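You operate a simulated robot arm through the tools that you are given. There is no shell and no other tool.

You run a simulated robot arm. Do the job below in one go: nothing can be reset, and whatever is moved stays where it is left.

JOB
Put things in order on the beech table. At the end: the black belt from the beech table stands on top of the blue hardback book (marked "LAKES"); the orange clothes peg from the beech table stands where the black belt stood; the grey paper ball from the beech table stands where the orange clothes peg stood; one of the cloth buttons from the beech table is on top of the brown carton on the beech table; whatever was shut is shut again. Leave all else as you found it, and nothing knocked over.

Only the result counts: the job must be done as asked and must still hold three seconds after the hand-in. Knocking over, shifting, dropping, spilling or breaking anything else fails it. Flat cloth is picked up by pressing the open fingertips on it (5 to 10 N) and closing them slowly along it; thin cloth reads only 2 to 8 mm in the jaws.

ROBOT AND FRAMES
A 7-joint arm with a two-finger parallel gripper, fixed in place. Base frame: the origin is at the foot of the arm, x ahead of it, y to its left, z up; the work surface is at about z = 850. Lengths are in mm, angles in degrees, forces in N, time in s.
With the tool pointing down near the work surface it reaches from about 240 to 680 mm from the base axis. Its first joint turns from -66.0 to 66.0 degrees. Payload 2.4 kg.
The tool frame sits at the grasp point between the pads (the TCP): z along the fingers, y along the line on which they close. The tips reach 30 mm beyond it. The gripper opens to 94 mm. The fingers are 28 mm wide and 10 mm thick; the gripper's body (50 by 96 mm) begins 55 mm behind the TCP.
Orientation is told as [roll, pitch, yaw] about the base's x, y, z axes, in that order, counted from this pose: with the fingers straight down and closing along the base's y, the tool's x points along the base's -x, its y along +y and its z along -z.

CONTROLS
- The arm moves only by the tool step_arm. Its arguments are lists of equal length, an entry for each row: "delta_pos": the shift along the base's x, y, z in units of 20 mm (1.0 is 20 mm), a list of three; "delta_rot": the turn, a rotation vector about the base's x, y, z in units of 5 degrees (1.0 is 5 degrees), a list of three; "claw": the closure, from 0 (fully open) to 1 (shut). In form: {"delta_pos": [[x, y, z], ...], "delta_rot": [[rx, ry, rz], ...], "claw": [claw, ...]}. A call has 1 to 20 rows; each row shifts and turns the commanded pose from where the row before left it. A call with a number of a shift or a turn outside -1 to 1 is refused whole. A row lasts 0.2 s, in which the tool goes at most 50 mm and 8.6 degrees; a call with a longer step from one row to the next is refused whole, and so is a gripper value outside its range. A pose out of reach is approached as far as the arm can. The call stops where the force on the tool passes 40 N (or 10 N more than at its start, if that is more) or the arm is blocked; 0.2 s more then pass. The fingers move at their own pace (about 153 mm/s each) and stop on an object; they squeeze with about 30 N. The grip force told is the motor's: it shows also when the fingers shut on nothing. Time passes only in rows, and 0.2 s behind the last, so rows that do not move let the fingers close. It gives the time, the measured TCP pose, the force on the tool (base axes), the opening and the grip force at its end, in the units of the frame above (readings bear some noise), with the torque about the TCP (base axes, N m) and any sound that the robot's microphone picked up, and new pictures: "views" is both (left out), scene, wrist or none.
- Cameras (640 x 400 px; columns grow to the right, rows downward): "scene" is fixed at [44.3, 489.5, 1432.6]; the picture's right is [-0.63, -0.77, 0.00], its down [-0.52, 0.42, -0.74] and it looks along [0.57, -0.47, -0.67] (base axes); focal length 330 px, centre (320, 200). "wrist" rides on the gripper at [76, 14, -103] in the tool frame; the picture's right is [-0.18, 0.98, 0.00], its down [-0.75, -0.14, -0.64] and it looks along [-0.63, -0.12, 0.77] (tool axes); focal length 243 px, centre (320, 200). There is no depth. A picture from a camera that has moved, and an enlarged one, comes with that camera's place and axes in the base frame and with its lens.
- inspect(camera, box): a new picture of the part [left, top, right, bottom] of that camera's present view, enlarged. No time passes.
- close_job(): hands the job in; it is judged then, once.

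Places have to be worked out from the pictures, the camera data and where the tool is seen. Open the gripper and draw the arm clear of the work before you hand the job in, unless the task says otherwise.

The tools are called after "Request:" as a command line: name --argument value ..., lists and objects as JSON in quotes. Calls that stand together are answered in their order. step_arm: Moves the arm, as the interface text tells. Its arguments: {"type":"object","properties":{"delta_pos":{"type":"array","items":{"type":"array","items":{"type":"number"}}},"delta_rot":{"type":"array","items":{"type":"array","items":{"type":"number"}}},"claw":{"type":"array","items":{"type":"number"}},"views":{"type":"string","enum":["both","scene","wrist","none"]}},"required":["delta_pos","delta_rot","claw"]} The other tools are called the same way: inspect (camera, box) takes an enlarged picture of a part of a camera's view; close_job () hands the job in.

At the start:

```text
t: 0.0
eef_pos: [382.9, 104.9, 1152.4]
tcp_rot: [0.1, 0.0, 0.0]
ft_force: [0.1, 0.2, 0.7]
moment: [0.03, 0.0, 0.0]
width: 94.1
gripper_force: 0.0
```

scene: 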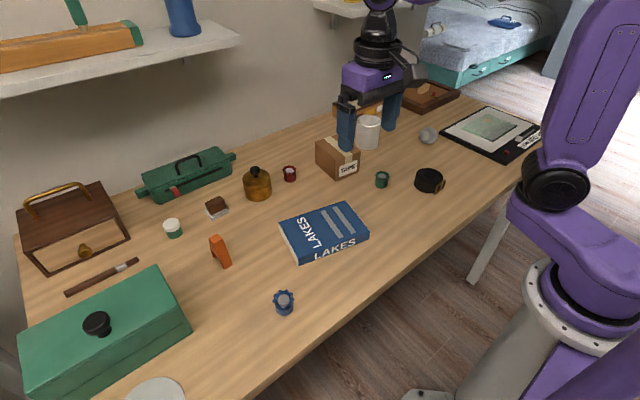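
wrist: 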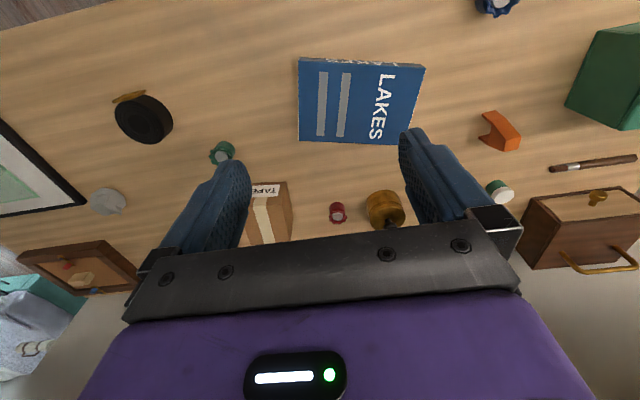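

I start by looking closely at the scene to identify the objects before moving anything.

Request:
inspect --camera "scene" --box '[300, 70, 540, 220]'

Request:
inspect --camera "scene" --box '[130, 130, 400, 320]'

Request:
inspect --camera "scene" --box '[0, 160, 240, 400]'

Request:
inspect --camera "wrist" --box '[0, 60, 320, 300]'

Request:
inspect --camera "wrist" --box '[320, 0, 640, 280]'

```text
2.67 times, centred on (420, 145) of scene
camera zoom: at [44.3, 489.5, 1432.6], right [-0.63, -0.77, 0.0], down [-0.52, 0.42, -0.74], along [0.57, -0.47, -0.67], focal length 880 px, centre (53, 347)
```

zoom: 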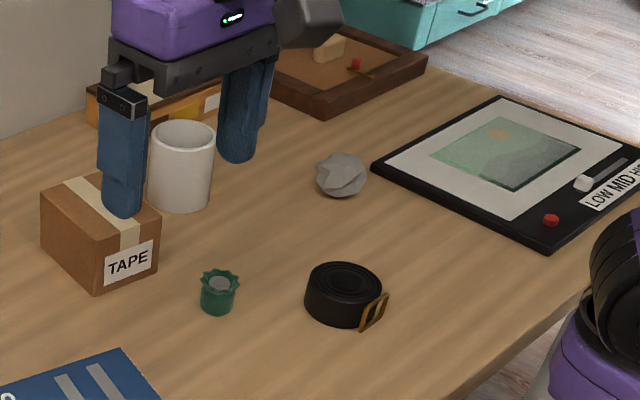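

```text
2.11 times, centred on (265, 225) of scene
camera zoom: at [44.3, 489.5, 1432.6], right [-0.63, -0.77, 0.0], down [-0.52, 0.42, -0.74], along [0.57, -0.47, -0.67], focal length 694 px, centre (436, 147)
```

zoom: 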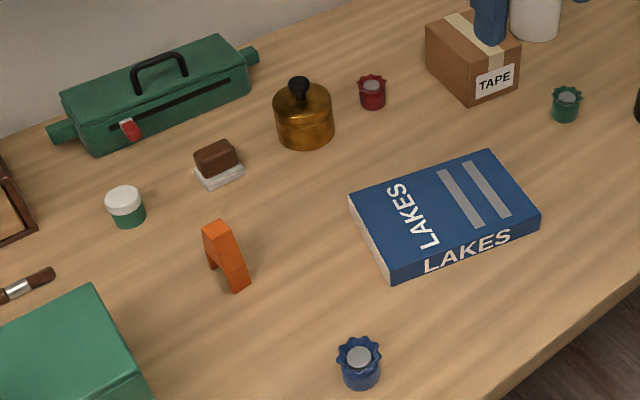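

```text
1.67 times, centred on (120, 280) of scene
camera zoom: at [44.3, 489.5, 1432.6], right [-0.63, -0.77, 0.0], down [-0.52, 0.42, -0.74], along [0.57, -0.47, -0.67], focal length 550 px, centre (653, 67)
```

zoom: 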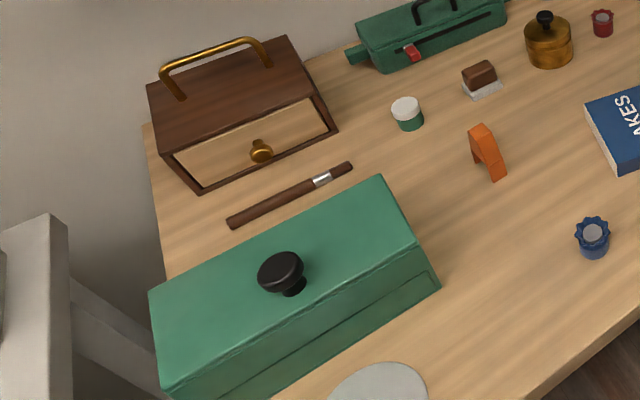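

```text
1.67 times, centred on (160, 180) of wrist
camera zoom: at [305.9, 119.2, 1254.9], right [0.18, 0.98, 0.0], down [0.75, -0.14, 0.64], along [0.63, -0.12, -0.77], focal length 404 px, centre (587, 233)
```

zoom: 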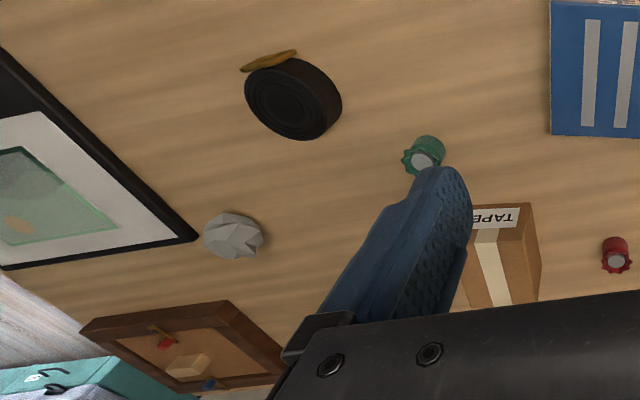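

```text
1.43 times, centred on (480, 140) of wrist
camera zoom: at [305.9, 119.2, 1254.9], right [0.18, 0.98, 0.0], down [0.75, -0.14, 0.64], along [0.63, -0.12, -0.77], focal length 347 px, centre (91, 286)
```

zoom: 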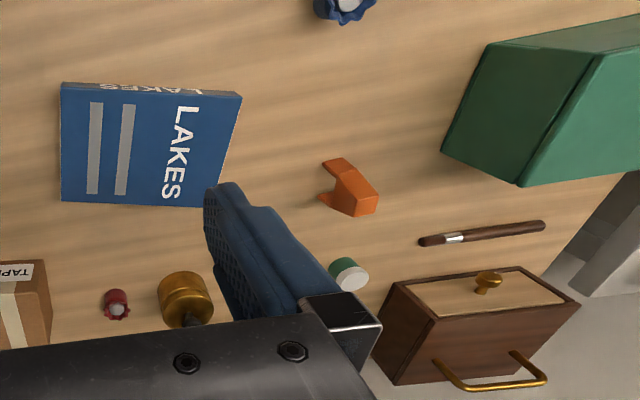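

No cloth buttons show at once. I zoom further into the small coloured things, the tray at the back, the tin and the mug.

Request:
inspect --camera "scene" --box '[264, 282, 304, 320]'

Request:
inspect --camera "scene" --box '[364, 160, 404, 198]'

Request:
inspect --camera "scene" --box '[390, 70, 470, 120]'

Request:
inspect --camera "scene" --box '[140, 140, 310, 250]'

Request:
inspect --camera "scene" --box '[310, 90, 400, 190]'

Request:
inspect --camera "scene" --box '[440, 90, 550, 165]'

Request:
inspect --camera "scene" --box '[100, 340, 240, 400]'

```text
10.53 times, centred on (284, 301) of scene
camera zoom: at [44.3, 489.5, 1432.6], right [-0.63, -0.77, 0.0], down [-0.52, 0.42, -0.74], along [0.57, -0.47, -0.67], focal length 3472 px, centre (699, -863)
```

zoom: 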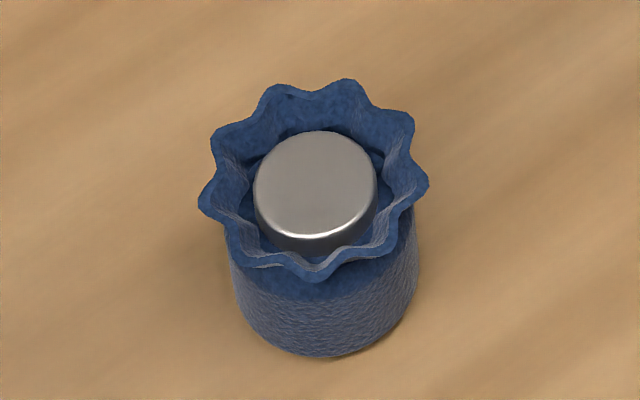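

```text
10.53 times, centred on (384, 179) of scene
camera zoom: at [44.3, 489.5, 1432.6], right [-0.63, -0.77, 0.0], down [-0.52, 0.42, -0.74], along [0.57, -0.47, -0.67], focal length 3472 px, centre (-354, 421)
```

zoom: 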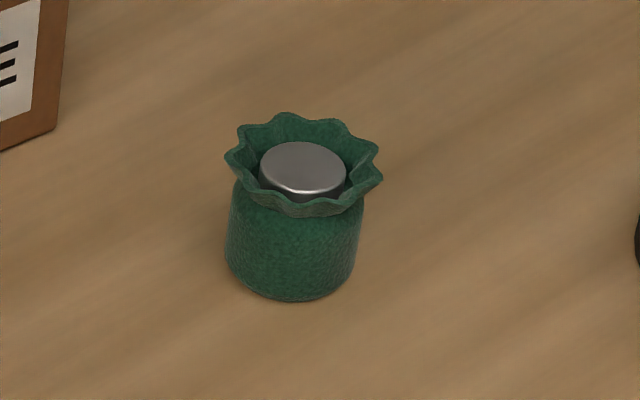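

```text
8.00 times, centred on (430, 95) of scene
camera zoom: at [44.3, 489.5, 1432.6], right [-0.63, -0.77, 0.0], down [-0.52, 0.42, -0.74], along [0.57, -0.47, -0.67], focal length 2639 px, centre (-560, 1040)
```

zoom: 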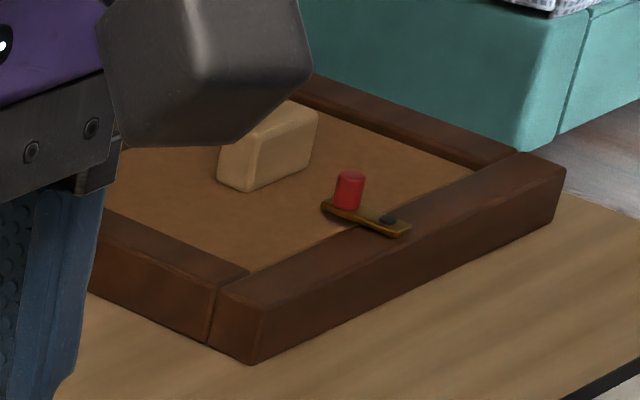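

```text
3.64 times, centred on (225, 195) of scene
camera zoom: at [44.3, 489.5, 1432.6], right [-0.63, -0.77, 0.0], down [-0.52, 0.42, -0.74], along [0.57, -0.47, -0.67], focal length 1200 px, centre (666, 218)
```

zoom: 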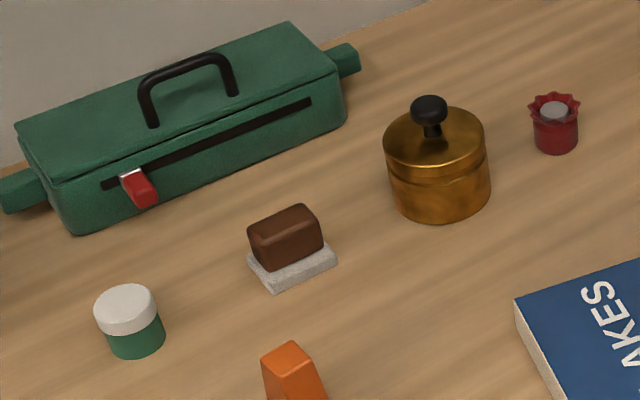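

```text
4.00 times, centred on (355, 140) of scene
camera zoom: at [44.3, 489.5, 1432.6], right [-0.63, -0.77, 0.0], down [-0.52, 0.42, -0.74], along [0.57, -0.47, -0.67], focal length 1320 px, centre (180, 440)
```

zoom: 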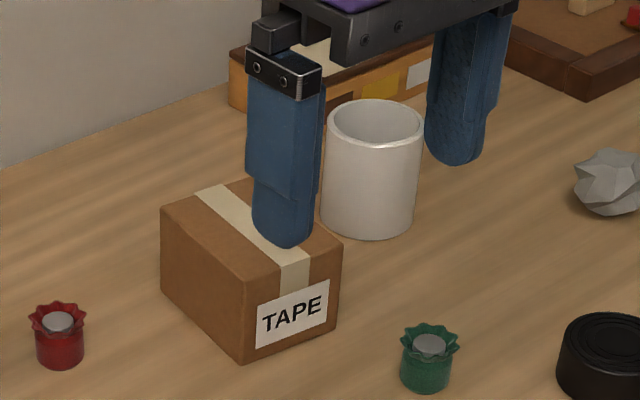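

```text
5.33 times, centred on (495, 128) of scene
camera zoom: at [44.3, 489.5, 1432.6], right [-0.63, -0.77, 0.0], down [-0.52, 0.42, -0.74], along [0.57, -0.47, -0.67], focal length 1759 px, centre (-613, 587)
```

zoom: 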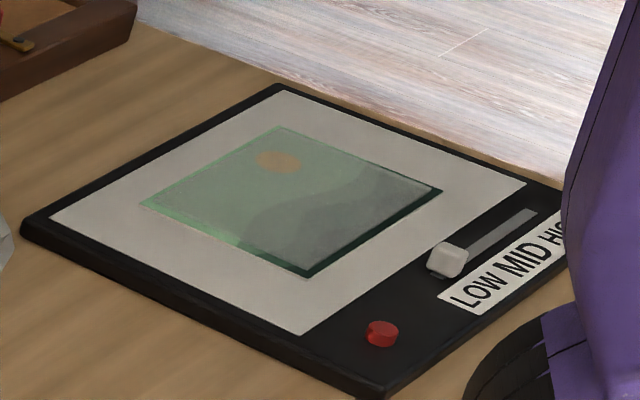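

```text
4.57 times, centred on (170, 370) of scene
camera zoom: at [44.3, 489.5, 1432.6], right [-0.63, -0.77, 0.0], down [-0.52, 0.42, -0.74], along [0.57, -0.47, -0.67], focal length 1508 px, centre (1006, -577)
```

zoom: 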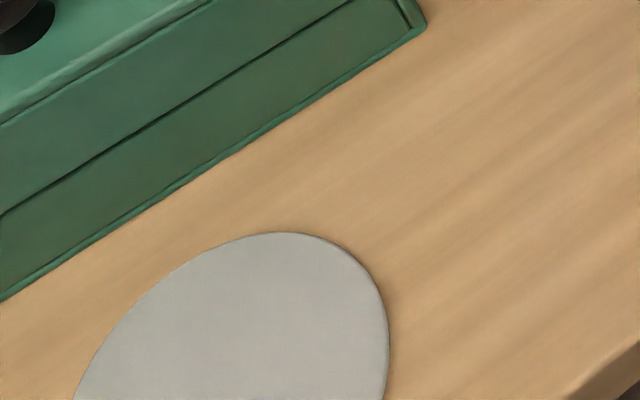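

Nothing yet clearly reads as a cloth button, and the area behind the mug is hidden. I move the arm high and back to the right to look over that side with the wrist camera.

Request:
step_arm --delta_pos '[[-0.3, -1, 0.5], [-0.3, -1, 0.5], [-0.3, -1, 0.5], [-0.3, -1, 0.5], [-0.3, -1, 0], [-0.3, -1, 0], [-0.3, -1, 0], [-0.3, -1, 0], [-0.3, -1, 0], [-0.3, -1, 0]]' --delta_rot '[[0, 0, 0], [0, 0, 0], [0, 0, 0], [0, 0, 0], [0, 0, 0], [0, 0, 0], [0, 0, 0], [0, 0, 0], [0, 0, 0], [0, 0, 0]]' --claw '[0, 0, 0, 0, 0, 0, 0, 0, 0, 0]'

```text
t: 2.2
eef_pos: [323.7, -97.9, 1194.1]
tcp_rot: [0.1, 0.0, 0.0]
ft_force: [-0.2, 0.4, 0.8]
moment: [0.01, 0.01, 0.02]
width: 93.9
gripper_force: 0.0
camera wrist: at [246.3, -82.5, 1296.1], right [0.18, 0.98, 0.0], down [0.75, -0.14, 0.64], along [0.63, -0.12, -0.77], focal length 243 px, centre (320, 200)
```

scene: 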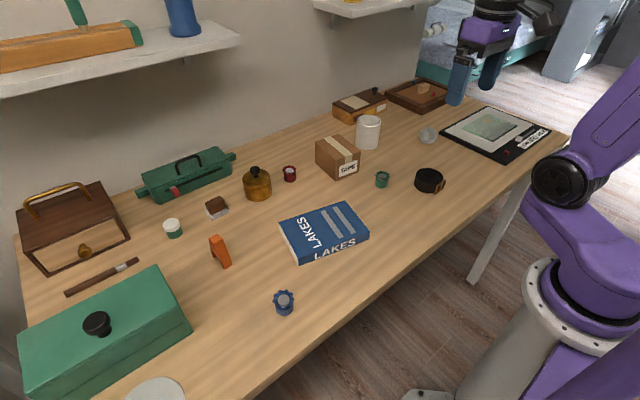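
wrist: 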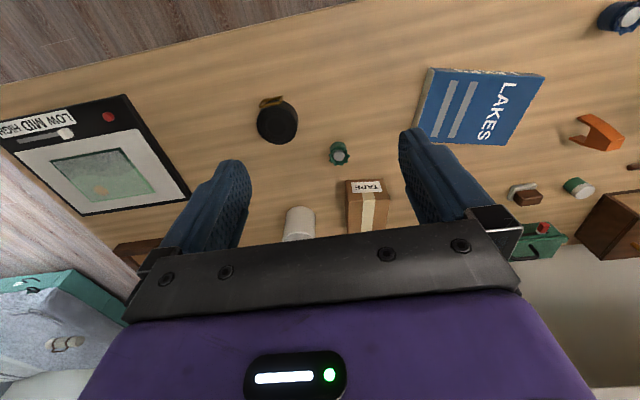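

Now the far right is uncovered in the scene view; I zoom there.

Request:
inspect --camera "scene" --box '[320, 70, 460, 160]'

Request:
inspect --camera "scene" --box '[325, 80, 400, 130]'

Request:
inspect --camera "scene" --box '[0, 0, 240, 110]'

Request:
inspect --camera "scene" --box '[300, 0, 560, 90]'

Request:
inspect --camera "scene" --box '[200, 225, 245, 275]'

Request:
inspect --camera "scene" --box '[410, 115, 460, 200]'

```text
4.44 times, centred on (390, 115) of scene
camera zoom: at [44.3, 489.5, 1432.6], right [-0.63, -0.77, 0.0], down [-0.52, 0.42, -0.74], along [0.57, -0.47, -0.67], focal length 1466 px, centre (9, 578)
```

zoom: 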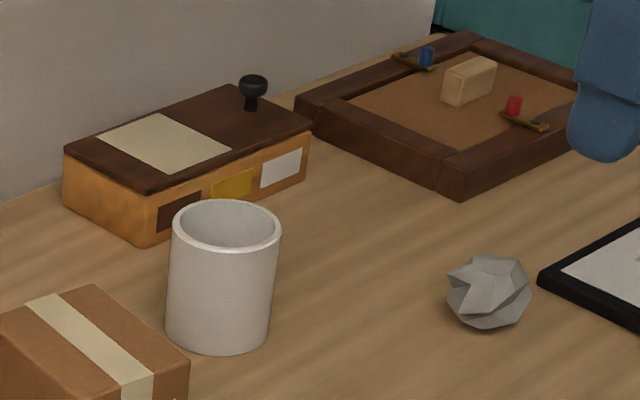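

```text
8.00 times, centred on (362, 105) of scene
camera zoom: at [44.3, 489.5, 1432.6], right [-0.63, -0.77, 0.0], down [-0.52, 0.42, -0.74], along [0.57, -0.47, -0.67], focal length 2639 px, centre (-20, 960)
```

zoom: 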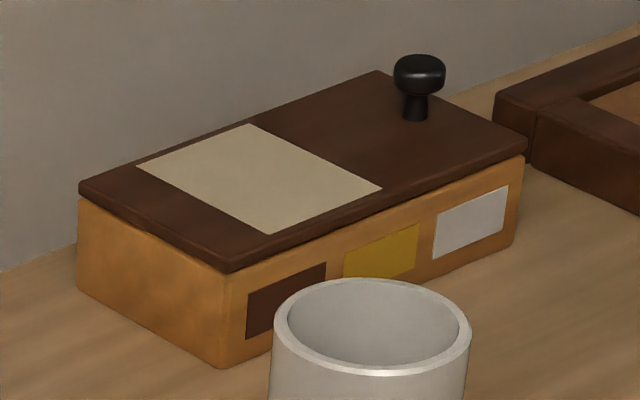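

```text
2.67 times, centred on (120, 55) of scene
camera zoom: at [44.3, 489.5, 1432.6], right [-0.63, -0.77, 0.0], down [-0.52, 0.42, -0.74], along [0.57, -0.47, -0.67], focal length 880 px, centre (853, 587)
```

zoom: 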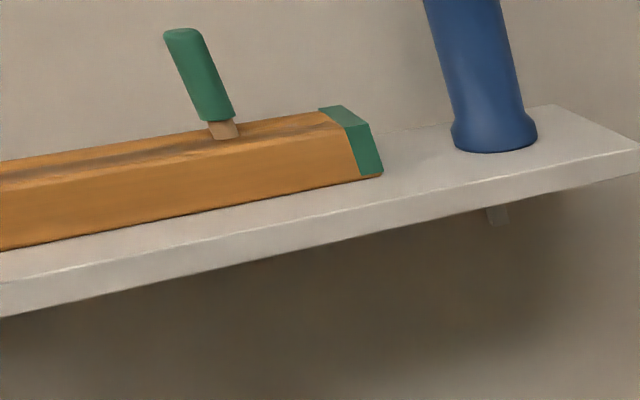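

```text
2.46 times, centred on (430, 45) of scene
camera zoom: at [44.3, 489.5, 1432.6], right [-0.63, -0.77, 0.0], down [-0.52, 0.42, -0.74], along [0.57, -0.47, -0.67], focal length 812 px, centre (49, 582)
```

zoom: 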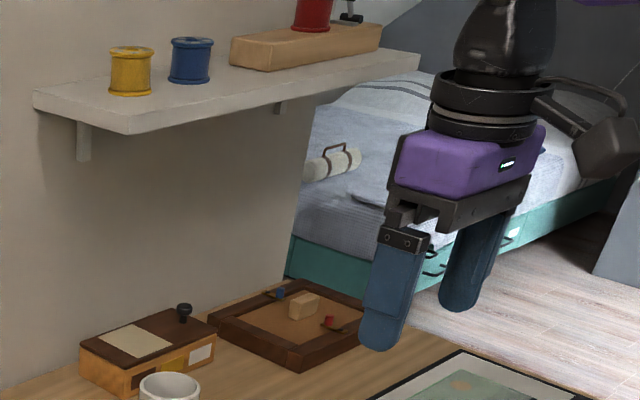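

```text
8.00 times, centred on (222, 250) of scene
camera zoom: at [44.3, 489.5, 1432.6], right [-0.63, -0.77, 0.0], down [-0.52, 0.42, -0.74], along [0.57, -0.47, -0.67], focal length 2639 px, centre (1100, -200)
```

zoom: 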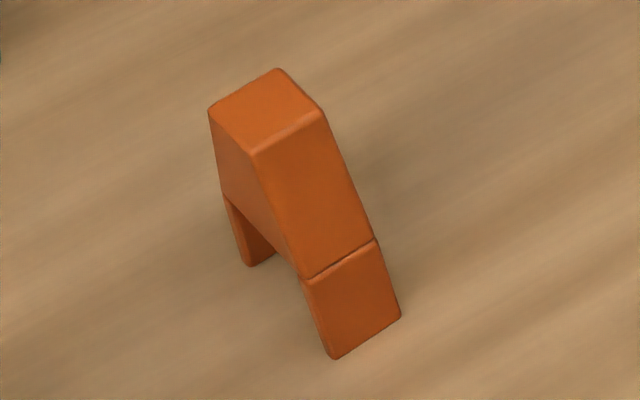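

```text
4.71 times, centred on (435, 158) of scene
camera zoom: at [44.3, 489.5, 1432.6], right [-0.63, -0.77, 0.0], down [-0.52, 0.42, -0.74], along [0.57, -0.47, -0.67], focal length 1552 px, centre (-221, 400)
```

zoom: 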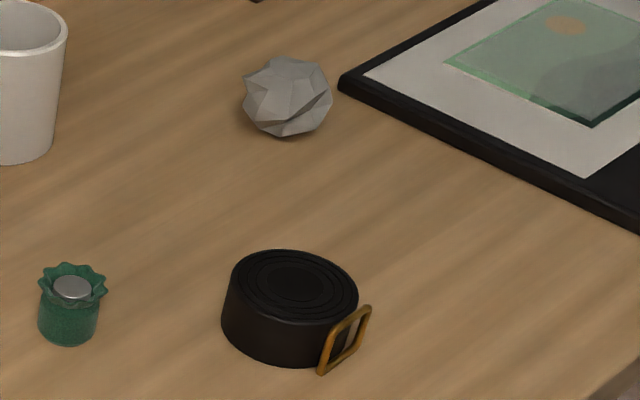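

The right side holds a lidded sample box, a framed tray and a light box. I look at the wrist view for anything small, then swing over to the left side.

Request:
inspect --camera "wrist" --box '[240, 100, 420, 245]'

Request:
step_arm --delta_pos '[[0, 1, 0], [0, 1, 0], [0, 1, 0], [0, 1, 0], [0, 1, 0], [0, 1, 0], [0, 1, 0], [0, 1, 0], [0, 1, 0], [0, 1, 0], [0, 1, 0], [0, 1, 0], [0, 1, 0], [0, 1, 0], [0, 1, 0], [0, 1, 0], [0, 1, 0], [0, 1, 0], [0, 1, 0], [0, 1, 0]]' --delta_rot '[[0, 0, 0], [0, 0, 0], [0, 0, 0], [0, 0, 0], [0, 0, 0], [0, 0, 0], [0, 0, 0], [0, 0, 0], [0, 0, 0], [0, 0, 0], [0, 0, 0], [0, 0, 0], [0, 0, 0], [0, 0, 0], [0, 0, 0], [0, 0, 0], [0, 0, 0], [0, 0, 0], [0, 0, 0], [0, 0, 0]]' --claw '[0, 0, 0, 0, 0, 0, 0, 0, 0, 0, 0, 0, 0, 0, 0, 0, 0, 0, 0, 0]'

```text
2.76 times, centred on (330, 172) of wrist
camera zoom: at [246.3, -82.5, 1296.1], right [0.18, 0.98, 0.0], down [0.75, -0.14, 0.64], along [0.63, -0.12, -0.77], focal length 669 px, centre (292, 276)
```

zoom: 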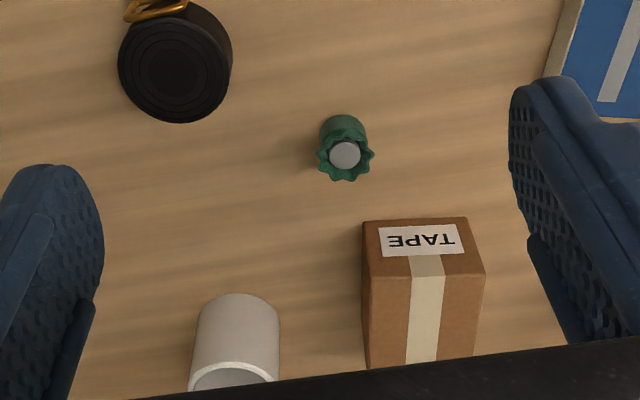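

```text
t: 6.4
eef_pos: [322.5, 305.4, 1191.9]
tcp_rot: [0.1, -0.1, 0.1]
ft_force: [0.6, 0.2, -0.1]
moment: [0.02, -0.01, -0.02]
width: 94.1
gripper_force: 0.0
camera wrist: at [246.0, 319.6, 1294.4], right [0.18, 0.98, 0.0], down [0.75, -0.14, 0.64], along [0.63, -0.12, -0.77], focal length 243 px, centre (320, 200)
```

scene: 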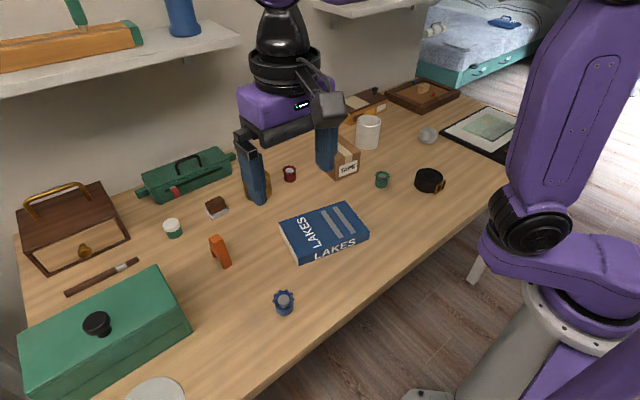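
wrist: 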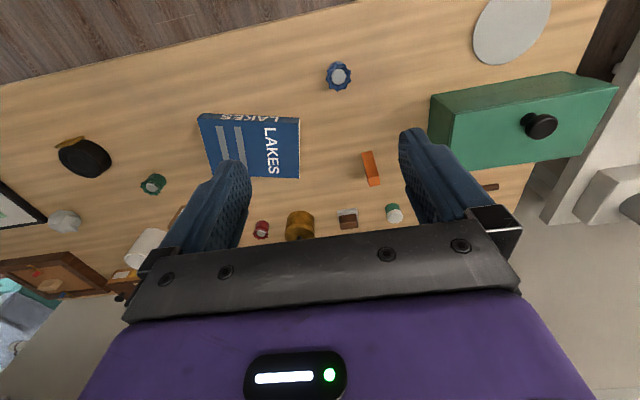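

The left side is visible now; I zoom on the grey oval, the green box and the blue crowned item.

Request:
inspect --camera "wrist" --box '[420, 0, 640, 190]'

Request:
inspect --camera "wrist" --box '[315, 50, 365, 100]'

Request:
inspect --camera "wrist" --box '[240, 140, 420, 245]'

Request:
inspect --camera "wrist" --box '[0, 180, 180, 310]'

```text
2.11 times, centred on (530, 95) of wrist
camera zoom: at [246.0, 319.6, 1294.4], right [0.18, 0.98, 0.0], down [0.75, -0.14, 0.64], along [0.63, -0.12, -0.77], focal length 511 px, centre (-122, 421)
```

zoom: 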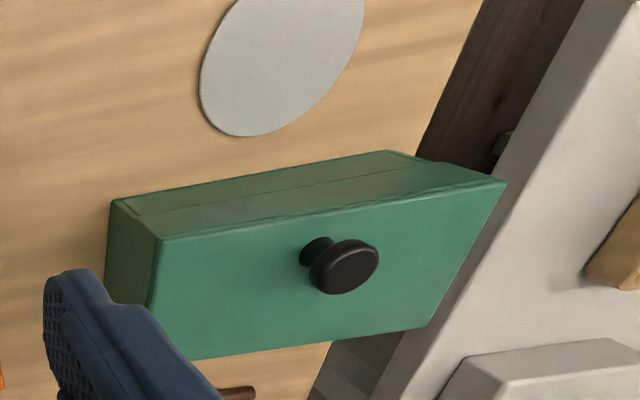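

```text
8.00 times, centred on (340, 75) of wrist
camera zoom: at [246.0, 319.6, 1294.4], right [0.18, 0.98, 0.0], down [0.75, -0.14, 0.64], along [0.63, -0.12, -0.77], focal length 1941 px, centre (160, 1200)
```

zoom: 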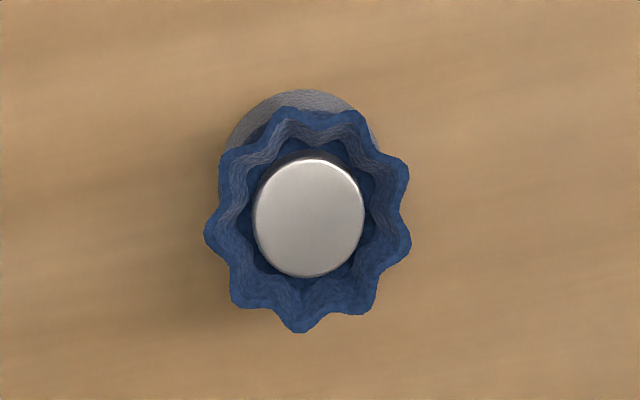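

```text
3.56 times, centred on (330, 192) of wrist
camera zoom: at [246.0, 319.6, 1294.4], right [0.18, 0.98, 0.0], down [0.75, -0.14, 0.64], along [0.63, -0.12, -0.77], focal length 863 px, centre (284, 227)
```

zoom: 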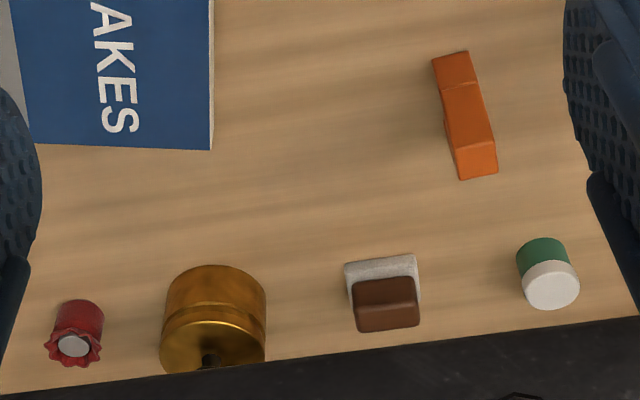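

```text
3.08 times, centred on (90, 245) of wrist
camera zoom: at [246.0, 319.6, 1294.4], right [0.18, 0.98, 0.0], down [0.75, -0.14, 0.64], along [0.63, -0.12, -0.77], focal length 746 px, centre (1028, 62)
```

zoom: 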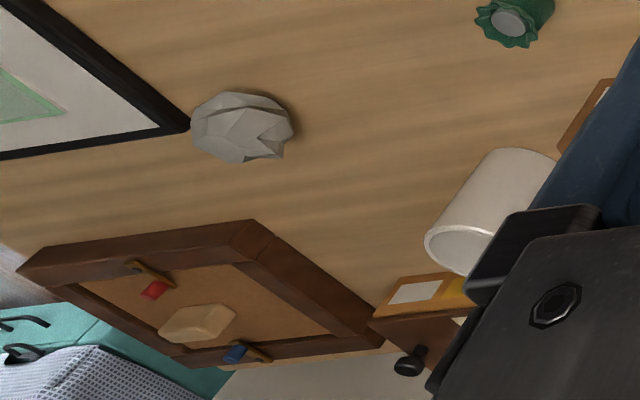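

I look at the red crowned item and the belt, drawer box and zip case at maximum zoom to settle what they are.

Request:
inspect --camera "scene" --box '[276, 160, 304, 186]'

Request:
inspect --camera "scene" --box '[274, 286, 296, 300]'

Request:
inspect --camera "scene" --box '[10, 170, 140, 280]'

Request:
inspect --camera "scene" --box '[10, 260, 200, 400]'

Request:
inspect --camera "scene" --box '[155, 170, 235, 240]'

```text
15.38 times, centred on (290, 173) of scene
camera zoom: at [44.3, 489.5, 1432.6], right [-0.63, -0.77, 0.0], down [-0.52, 0.42, -0.74], along [0.57, -0.47, -0.67], focal length 5075 px, centre (782, 615)
```

zoom: 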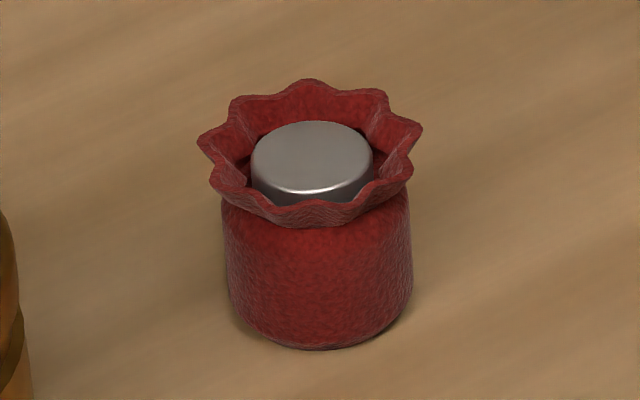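

```text
16.00 times, centred on (285, 293) of scene
camera zoom: at [44.3, 489.5, 1432.6], right [-0.63, -0.77, 0.0], down [-0.52, 0.42, -0.74], along [0.57, -0.47, -0.67], focal length 5278 px, centre (880, -1288)
```

zoom: 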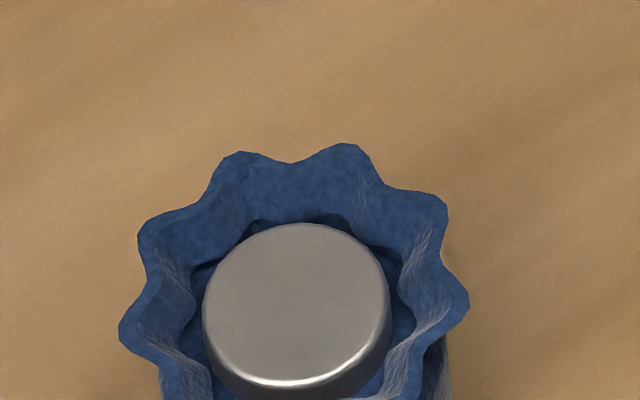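

```text
3.64 times, centred on (75, 225) of scene
camera zoom: at [44.3, 489.5, 1432.6], right [-0.63, -0.77, 0.0], down [-0.52, 0.42, -0.74], along [0.57, -0.47, -0.67], focal length 1200 px, centre (1211, 109)
```

zoom: 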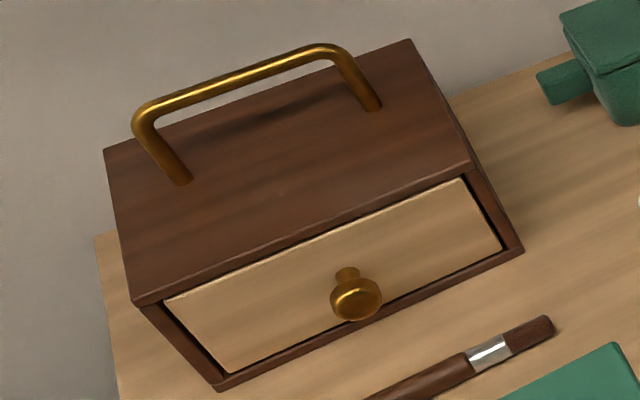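

```text
2.86 times, centred on (105, 330) of scene
camera zoom: at [44.3, 489.5, 1432.6], right [-0.63, -0.77, 0.0], down [-0.52, 0.42, -0.74], along [0.57, -0.47, -0.67], focal length 942 px, centre (934, -171)
```

zoom: 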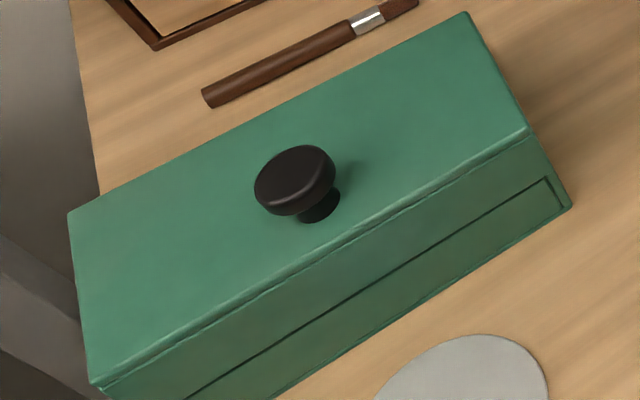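

```text
5.71 times, centred on (195, 205) of scene
camera zoom: at [44.3, 489.5, 1432.6], right [-0.63, -0.77, 0.0], down [-0.52, 0.42, -0.74], along [0.57, -0.47, -0.67], focal length 1885 px, centre (1034, 171)
```

zoom: 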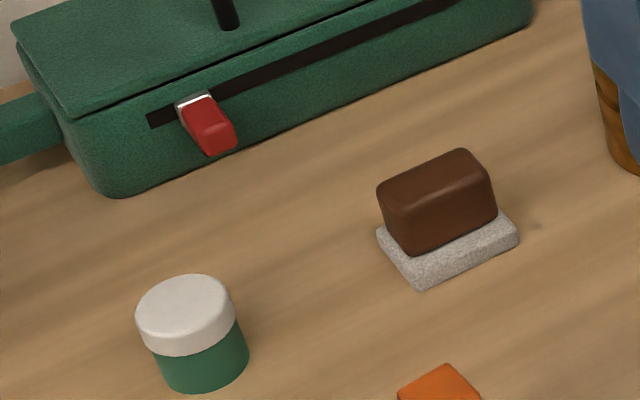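

The crowned red, green and blue items are cloth-textured pouch shapes around a metal button, three of a kind, and all are within reach, while the lidded and drawer containers are mostly out of reach. So I take those as the cloth buttons, but I will look into the mug on the way. I swing back towards the belt (about 401, -193).

Request:
step_arm --delta_pos '[[0.1, -1, 0], [0.1, -1, 0], [0.1, -1, 0], [0.1, -1, 0], [0.1, -1, 0], [0.1, -1, 0], [0.1, -1, -0.3], [0.1, -1, -0.3], [0.1, -1, -0.3], [0.1, -1, -0.3], [0.1, -1, -0.3], [0.1, -1, -0.3], [0.1, -1, -0.3], [0.1, -1, -0.3], [0.1, -1, -0.3], [0.1, -1, -0.3], [0.1, -1, -0.3], [0.1, -1, -0.3], [0.1, -1, -0.3], [0.1, -1, -0.3]]' --delta_rot '[[0, 0, 0], [0, 0, 0], [0, 0, 0], [0, 0, 0], [0, 0, 0], [0, 0, 0], [0, 0, 0], [0, 0, 0], [0, 0, 0], [0, 0, 0], [0, 0, 0], [0, 0, 0], [0, 0, 0], [0, 0, 0], [0, 0, 0], [0, 0, 0], [0, 0, 0], [0, 0, 0], [0, 0, 0], [0, 0, 0]]' --claw '[0, 0, 0, 0, 0, 0, 0, 0, 0, 0, 0, 0, 0, 0, 0, 0, 0, 0, 0, 0]' --views "none"

Request:
step_arm --delta_pos '[[0, -1, -0.8], [0, -1, -0.8], [0, -1, -0.8], [0, -1, -0.8], [0, -0.9, -0.4]]' --delta_rot '[[0, 0, 0], [0, 0, 0], [0, 0, 0], [0, 0, 0], [0, 0, 0]]' --claw '[0, 0, 0, 0, 0]' --views "both"

```text
t: 10.6
eef_pos: [361.9, -94.0, 1108.8]
tcp_rot: [0.0, -0.1, 0.0]
ft_force: [0.8, 0.8, 0.3]
moment: [-0.05, -0.01, -0.03]
width: 93.9
gripper_force: 0.1
```

```text
t: 11.8
eef_pos: [363.6, -192.9, 1036.3]
tcp_rot: [0.0, 0.1, -0.1]
ft_force: [-0.2, -0.4, -0.5]
moment: [0.01, -0.02, -0.02]
width: 93.8
gripper_force: 0.0
camera wrist: at [287.2, -178.2, 1139.3], right [0.19, 0.98, 0.0], down [0.75, -0.14, 0.64], along [0.63, -0.12, -0.77], focal length 243 px, centre (320, 200)
```

scene: 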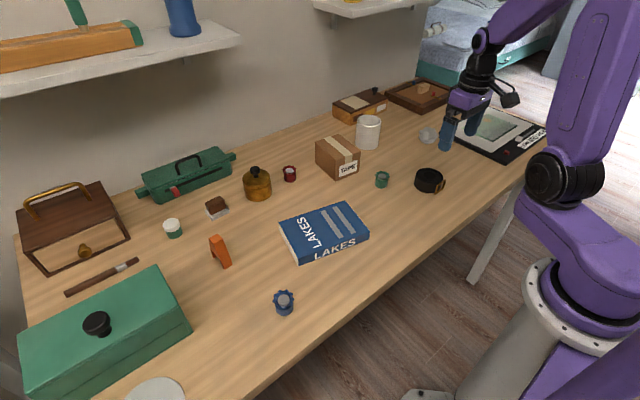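
wrist: 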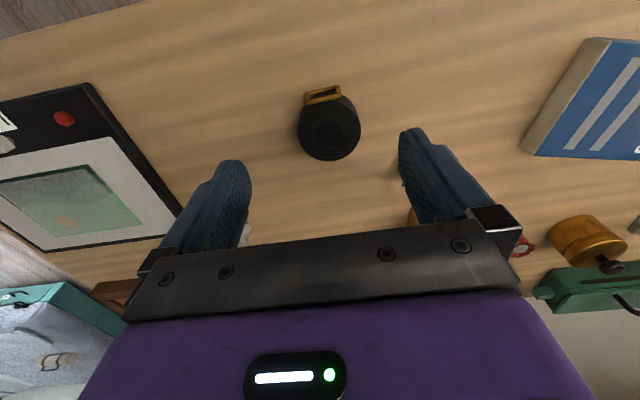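

I measure the belt in the enlarged wrist view, and from the scene camera too.

Request:
inspect --camera "wrist" --box '[280, 70, 390, 180]'

Request:
inspect --camera "scene" --box '[405, 155, 455, 205]'

```text
3.64 times, centred on (335, 125) of wrist
camera zoom: at [287.2, -178.2, 1139.3], right [0.19, 0.98, 0.0], down [0.75, -0.14, 0.64], along [0.63, -0.12, -0.77], focal length 882 px, centre (266, 473)
```

zoom: 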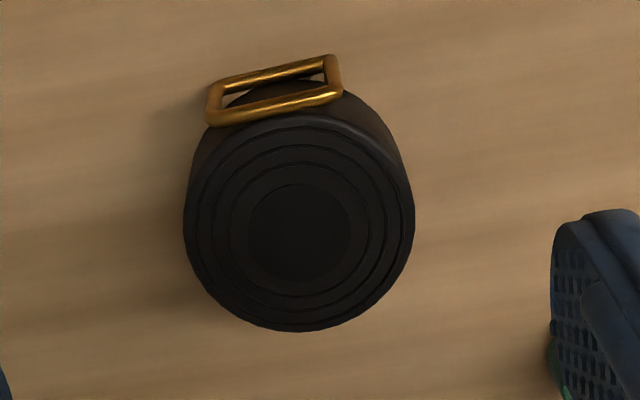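

```text
8.00 times, centred on (430, 180) of scene
camera zoom: at [44.3, 489.5, 1432.6], right [-0.63, -0.77, 0.0], down [-0.52, 0.42, -0.74], along [0.57, -0.47, -0.67], focal length 2639 px, centre (-560, 360)
```

zoom: 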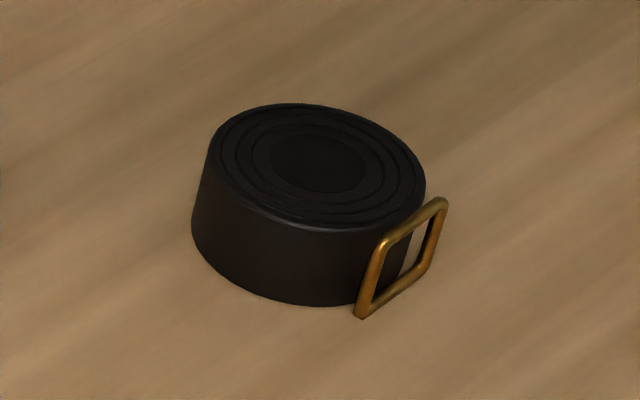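

The belt coil is about 72 mm across and 35 mm high, centred near (400, -187), with its buckle on the -x side, so closing along y is right. I move over it and come down partway to check the alignment.

Request:
step_arm --delta_pos '[[0.93, 0.15, 0], [0.93, 0.15, 0], [0, 0, -1], [0, 0, -1], [0, 0, -1], [0, 0, -1], [0, 0, -1], [0, 0, 0]]' --delta_rot '[[0, 0, 0], [0, 0, 0], [0, 0, 0], [0, 0, 0], [0, 0, 0], [0, 0, 0], [0, 0, 0], [0, 0, 0]]' --claw '[0, 0, 0, 0, 0, 0, 0, 0]'

```text
t: 13.6
eef_pos: [398.8, -186.0, 934.5]
tcp_rot: [0.0, 0.0, 0.0]
ft_force: [0.3, 0.3, -1.4]
moment: [0.0, -0.02, 0.0]
width: 93.8
gripper_force: 0.1
camera wrist: at [322.7, -172.0, 1037.6], right [0.18, 0.98, 0.0], down [0.75, -0.14, 0.64], along [0.63, -0.12, -0.77], focal length 243 px, centre (320, 200)
```

scene: 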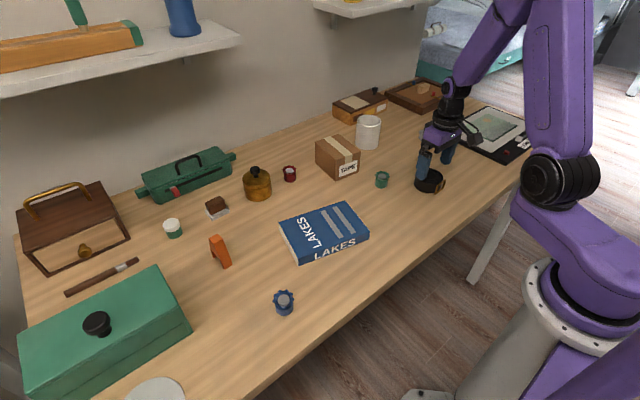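
wrist: 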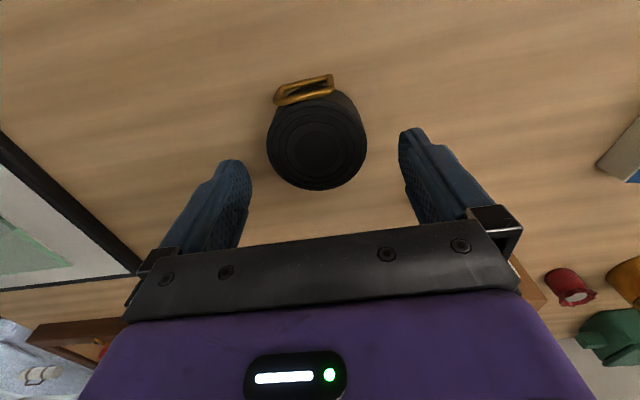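

The belt sits centred between the fingers. I lower to TCP z about 884 and close on it.

Request:
step_arm --delta_pos '[[0, -0.05, -0.9], [0, 0, -0.9], [0, 0, -0.8], [0, 0, 0], [0, 0, 0], [0, 0, 0], [0, 0, 0]]' --delta_rot '[[0, 0, 0], [0, 0, 0], [0, 0, 0], [0, 0, 0], [0, 0, 0], [0, 0, 0], [0, 0, 0]]' --claw '[0, 0, 0, 0, 0.15, 0.3, 0.4]'

```text
t: 15.2
eef_pos: [397.5, -186.6, 882.7]
tcp_rot: [0.0, 0.0, 0.1]
ft_force: [1.5, 0.8, 0.8]
moment: [0.0, -0.06, 0.0]
width: 74.4
gripper_force: 30.0
camera wrist: at [321.6, -172.4, 986.3], right [0.18, 0.98, 0.0], down [0.75, -0.14, 0.64], along [0.63, -0.12, -0.77], focal length 243 px, centre (320, 200)
```

scene: 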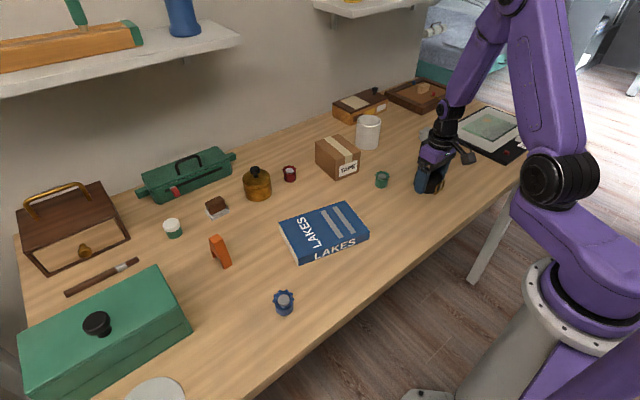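
wrist: 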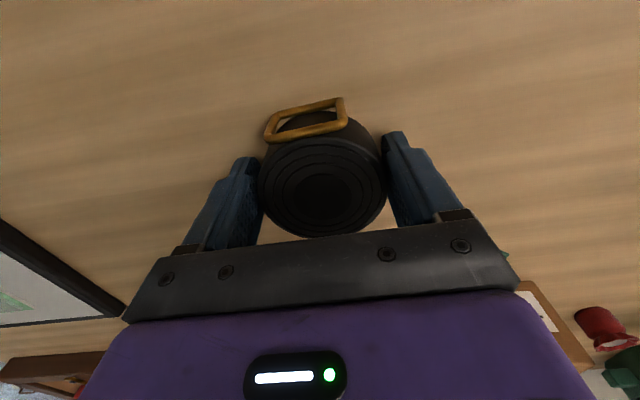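

Belt gripped at 74 mm. I lift it and carry it to above the book.

Request:
step_arm --delta_pos '[[0, 0, 0.5], [0, 0, 1], [0, 0, 1], [0, 0, 1], [0, 0, 1], [0, 0, 1], [0.1, 1, 0.3], [0.1, 1, 0], [0.1, 1, 0], [0.1, 1, 0], [0.1, 1, 0], [0.1, 1, 0], [0.1, 1, 0], [0.1, 1, 0], [0.1, 1, 0], [0.1, 1, 0], [0.1, 1, 0], [0.1, 1, 0], [0.1, 1, 0], [0.1, 1, 0]]' --delta_rot '[[0, 0, 0], [0, 0, 0], [0, 0, 0], [0, 0, 0], [0, 0, 0], [0, 0, 0], [0, 0, 0], [0, 0, 0], [0, 0, 0], [0, 0, 0], [0, 0, 0], [0, 0, 0], [0, 0, 0], [0, 0, 0], [0, 0, 0], [0, 0, 0], [0, 0, 0], [0, 0, 0], [0, 0, 0], [0, 0, 0]]' --claw '[0.5, 0.5, 0.5, 0.5, 0.5, 0.5, 0.5, 0.5, 0.5, 0.5, 0.5, 0.5, 0.5, 0.5, 0.5, 0.5, 0.5, 0.5, 0.5, 0.5]'

Request:
inspect --camera "scene" --box '[270, 190, 380, 270]'

```text
t: 19.4
eef_pos: [424.9, 92.1, 1002.0]
tcp_rot: [0.0, 0.0, -0.1]
ft_force: [0.3, 0.0, 0.9]
moment: [0.01, -0.04, -0.01]
width: 46.9
gripper_force: 0.1
camera wrist: at [349.7, 106.5, 1104.3], right [0.19, 0.98, 0.0], down [0.75, -0.14, 0.64], along [0.63, -0.12, -0.77], focal length 243 px, centre (320, 200)
```

scene: 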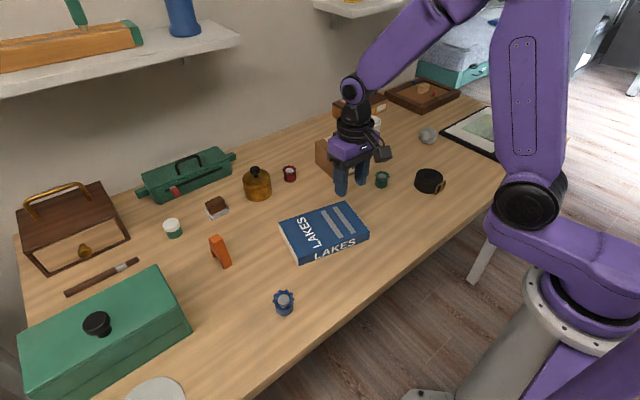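
wrist: 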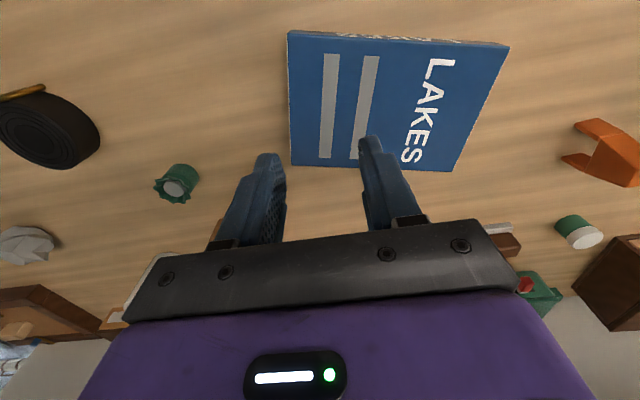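

```text
5.00 times, centred on (325, 230) of scene
camera zoom: at [44.3, 489.5, 1432.6], right [-0.63, -0.77, 0.0], down [-0.52, 0.42, -0.74], along [0.57, -0.47, -0.67], focal length 1649 px, centre (295, 50)
```

zoom: 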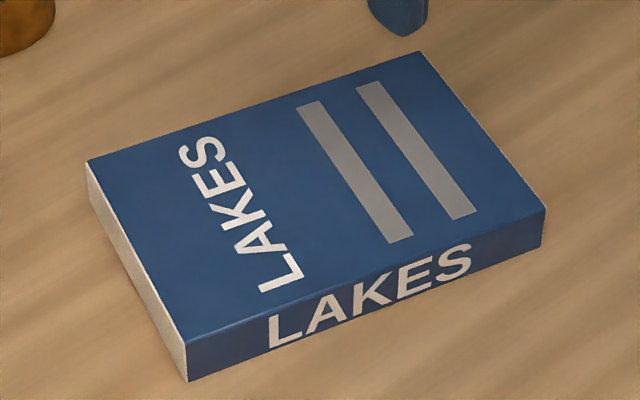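

The belt slipped out of the jaws on lifting and still seems to lie at its place. I look at it closely to see if it shifted.

Request:
inspect --camera "scene" --box '[405, 155, 455, 205]'

Request:
inspect --camera "wrist" --box '[0, 60, 220, 210]'

```text
8.00 times, centred on (430, 180) of scene
camera zoom: at [44.3, 489.5, 1432.6], right [-0.63, -0.77, 0.0], down [-0.52, 0.42, -0.74], along [0.57, -0.47, -0.67], focal length 2639 px, centre (-560, 360)
```

zoom: 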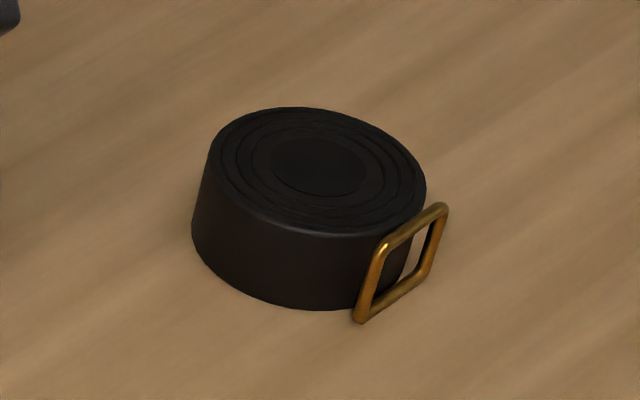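

```text
2.67 times, centred on (110, 135) of wrist
camera zoom: at [349.7, 106.5, 1104.3], right [0.19, 0.98, 0.0], down [0.75, -0.14, 0.64], along [0.63, -0.12, -0.77], focal length 647 px, centre (880, 373)
```

zoom: 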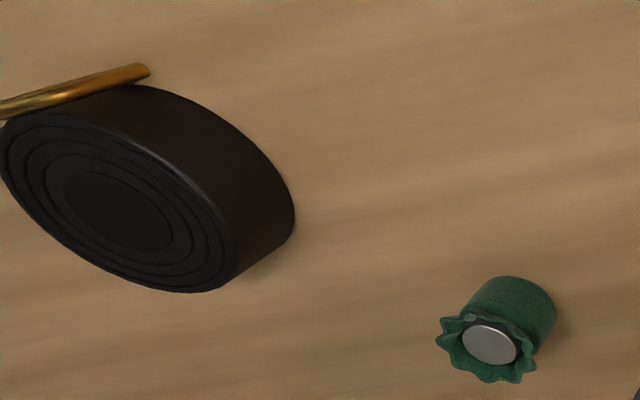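

The belt stayed within 1–2 mm of its old place. I go back with open fingers, grip harder (full closure command), and lift slowly with checks.

Request:
step_arm --delta_pos '[[-0.1, -1, 0], [-0.1, -1, 0], [-0.1, -1, 0], [-0.1, -1, 0], [-0.1, -1, 0], [-0.1, -1, 0], [-0.1, -1, 0], [-0.1, -1, 0], [-0.1, -1, 0], [-0.1, -1, 0], [-0.1, -1, 0], [-0.1, -1, 0], [-0.1, -1, 0], [-0.1, -1, 0], [0, 0, -1], [0, 0, -1], [0, 0, -1], [0, 0, 0]]' --delta_rot '[[0, 0, 0], [0, 0, 0], [0, 0, 0], [0, 0, 0], [0, 0, 0], [0, 0, 0], [0, 0, 0], [0, 0, 0], [0, 0, 0], [0, 0, 0], [0, 0, 0], [0, 0, 0], [0, 0, 0], [0, 0, 0], [0, 0, 0], [0, 0, 0], [0, 0, 0], [0, 0, 0]]' --claw '[0, 0, 0, 0, 0, 0, 0, 0, 0, 0, 0, 0, 0, 0, 0, 0, 0, 0]' --views "wrist"

```text
t: 23.2
eef_pos: [400.3, -189.3, 941.6]
tcp_rot: [0.0, -0.1, -0.1]
ft_force: [-0.2, 0.2, -0.2]
moment: [0.01, -0.01, -0.03]
width: 94.0
gripper_force: 0.0
camera wrist: at [324.0, -173.7, 1043.5], right [0.18, 0.98, 0.0], down [0.75, -0.14, 0.64], along [0.63, -0.12, -0.77], focal length 243 px, centre (320, 200)
```

wrist: 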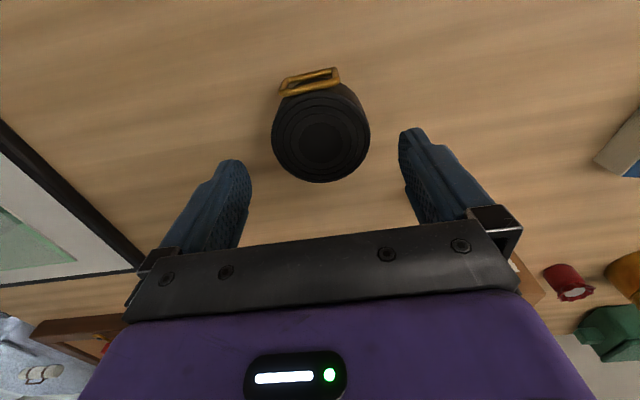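

The belt is at about (397, -187). I descend a touch lower, close fully, then lift a few mm to test.

Request:
step_arm --delta_pos '[[-0.15, 0.07, -1], [0, 0, -1], [0, 0, -0.9], [0, 0, 0], [0, 0, 0], [0, 0, 0], [0, 0, 0], [0, 0, 0], [0, 0, 0], [0, 0, 0]]' --delta_rot '[[0, 0, 0], [0, 0, 0], [0, 0, 0], [0, 0, 0], [0, 0, 0], [0, 0, 0], [0, 0, 0], [0, 0, 0], [0, 0, 0], [0, 0, 0]]' --claw '[0, 0, 0, 0, 0.2, 0.5, 1, 1, 1, 1]' --views "wrist"

Request:
step_arm --delta_pos '[[0, 0, 0.2], [0, 0, 0.3], [0, 0, 0.3], [0, 0, 0]]' --delta_rot '[[0, 0, 0], [0, 0, 0], [0, 0, 0], [0, 0, 0]]' --claw '[1, 1, 1, 1]'

```text
t: 25.4
eef_pos: [395.7, -186.7, 882.1]
tcp_rot: [0.0, 0.0, 0.0]
ft_force: [0.1, 1.0, -0.2]
moment: [-0.02, -0.03, -0.01]
width: 74.5
gripper_force: 29.8
camera wrist: at [319.4, -172.8, 985.6], right [0.18, 0.98, 0.0], down [0.75, -0.14, 0.64], along [0.63, -0.12, -0.77], focal length 243 px, centre (320, 200)
```

wrist: 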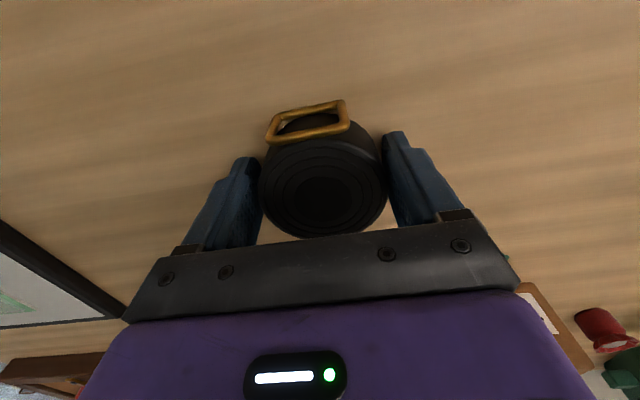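

```text
t: 26.4
eef_pos: [395.3, -188.6, 898.9]
tcp_rot: [0.0, 0.1, 0.0]
ft_force: [0.4, -0.9, -1.2]
moment: [0.0, -0.01, 0.02]
width: 74.1
gripper_force: 30.3
camera wrist: at [320.3, -173.7, 1001.3], right [0.18, 0.98, 0.0], down [0.75, -0.14, 0.64], along [0.63, -0.12, -0.77], focal length 243 px, centre (320, 200)
```

scene: 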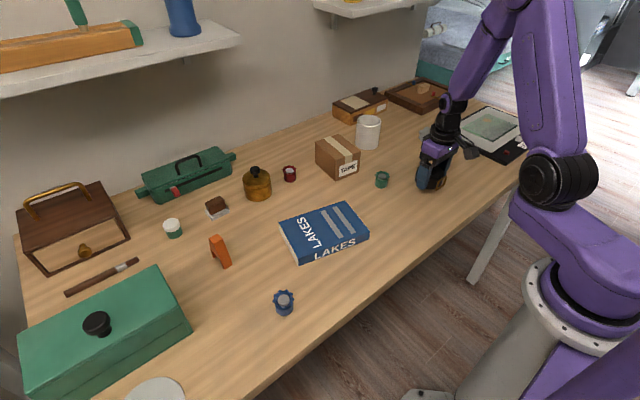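
wrist: 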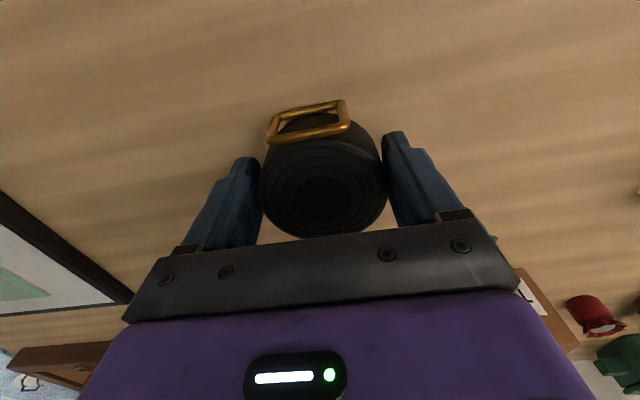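

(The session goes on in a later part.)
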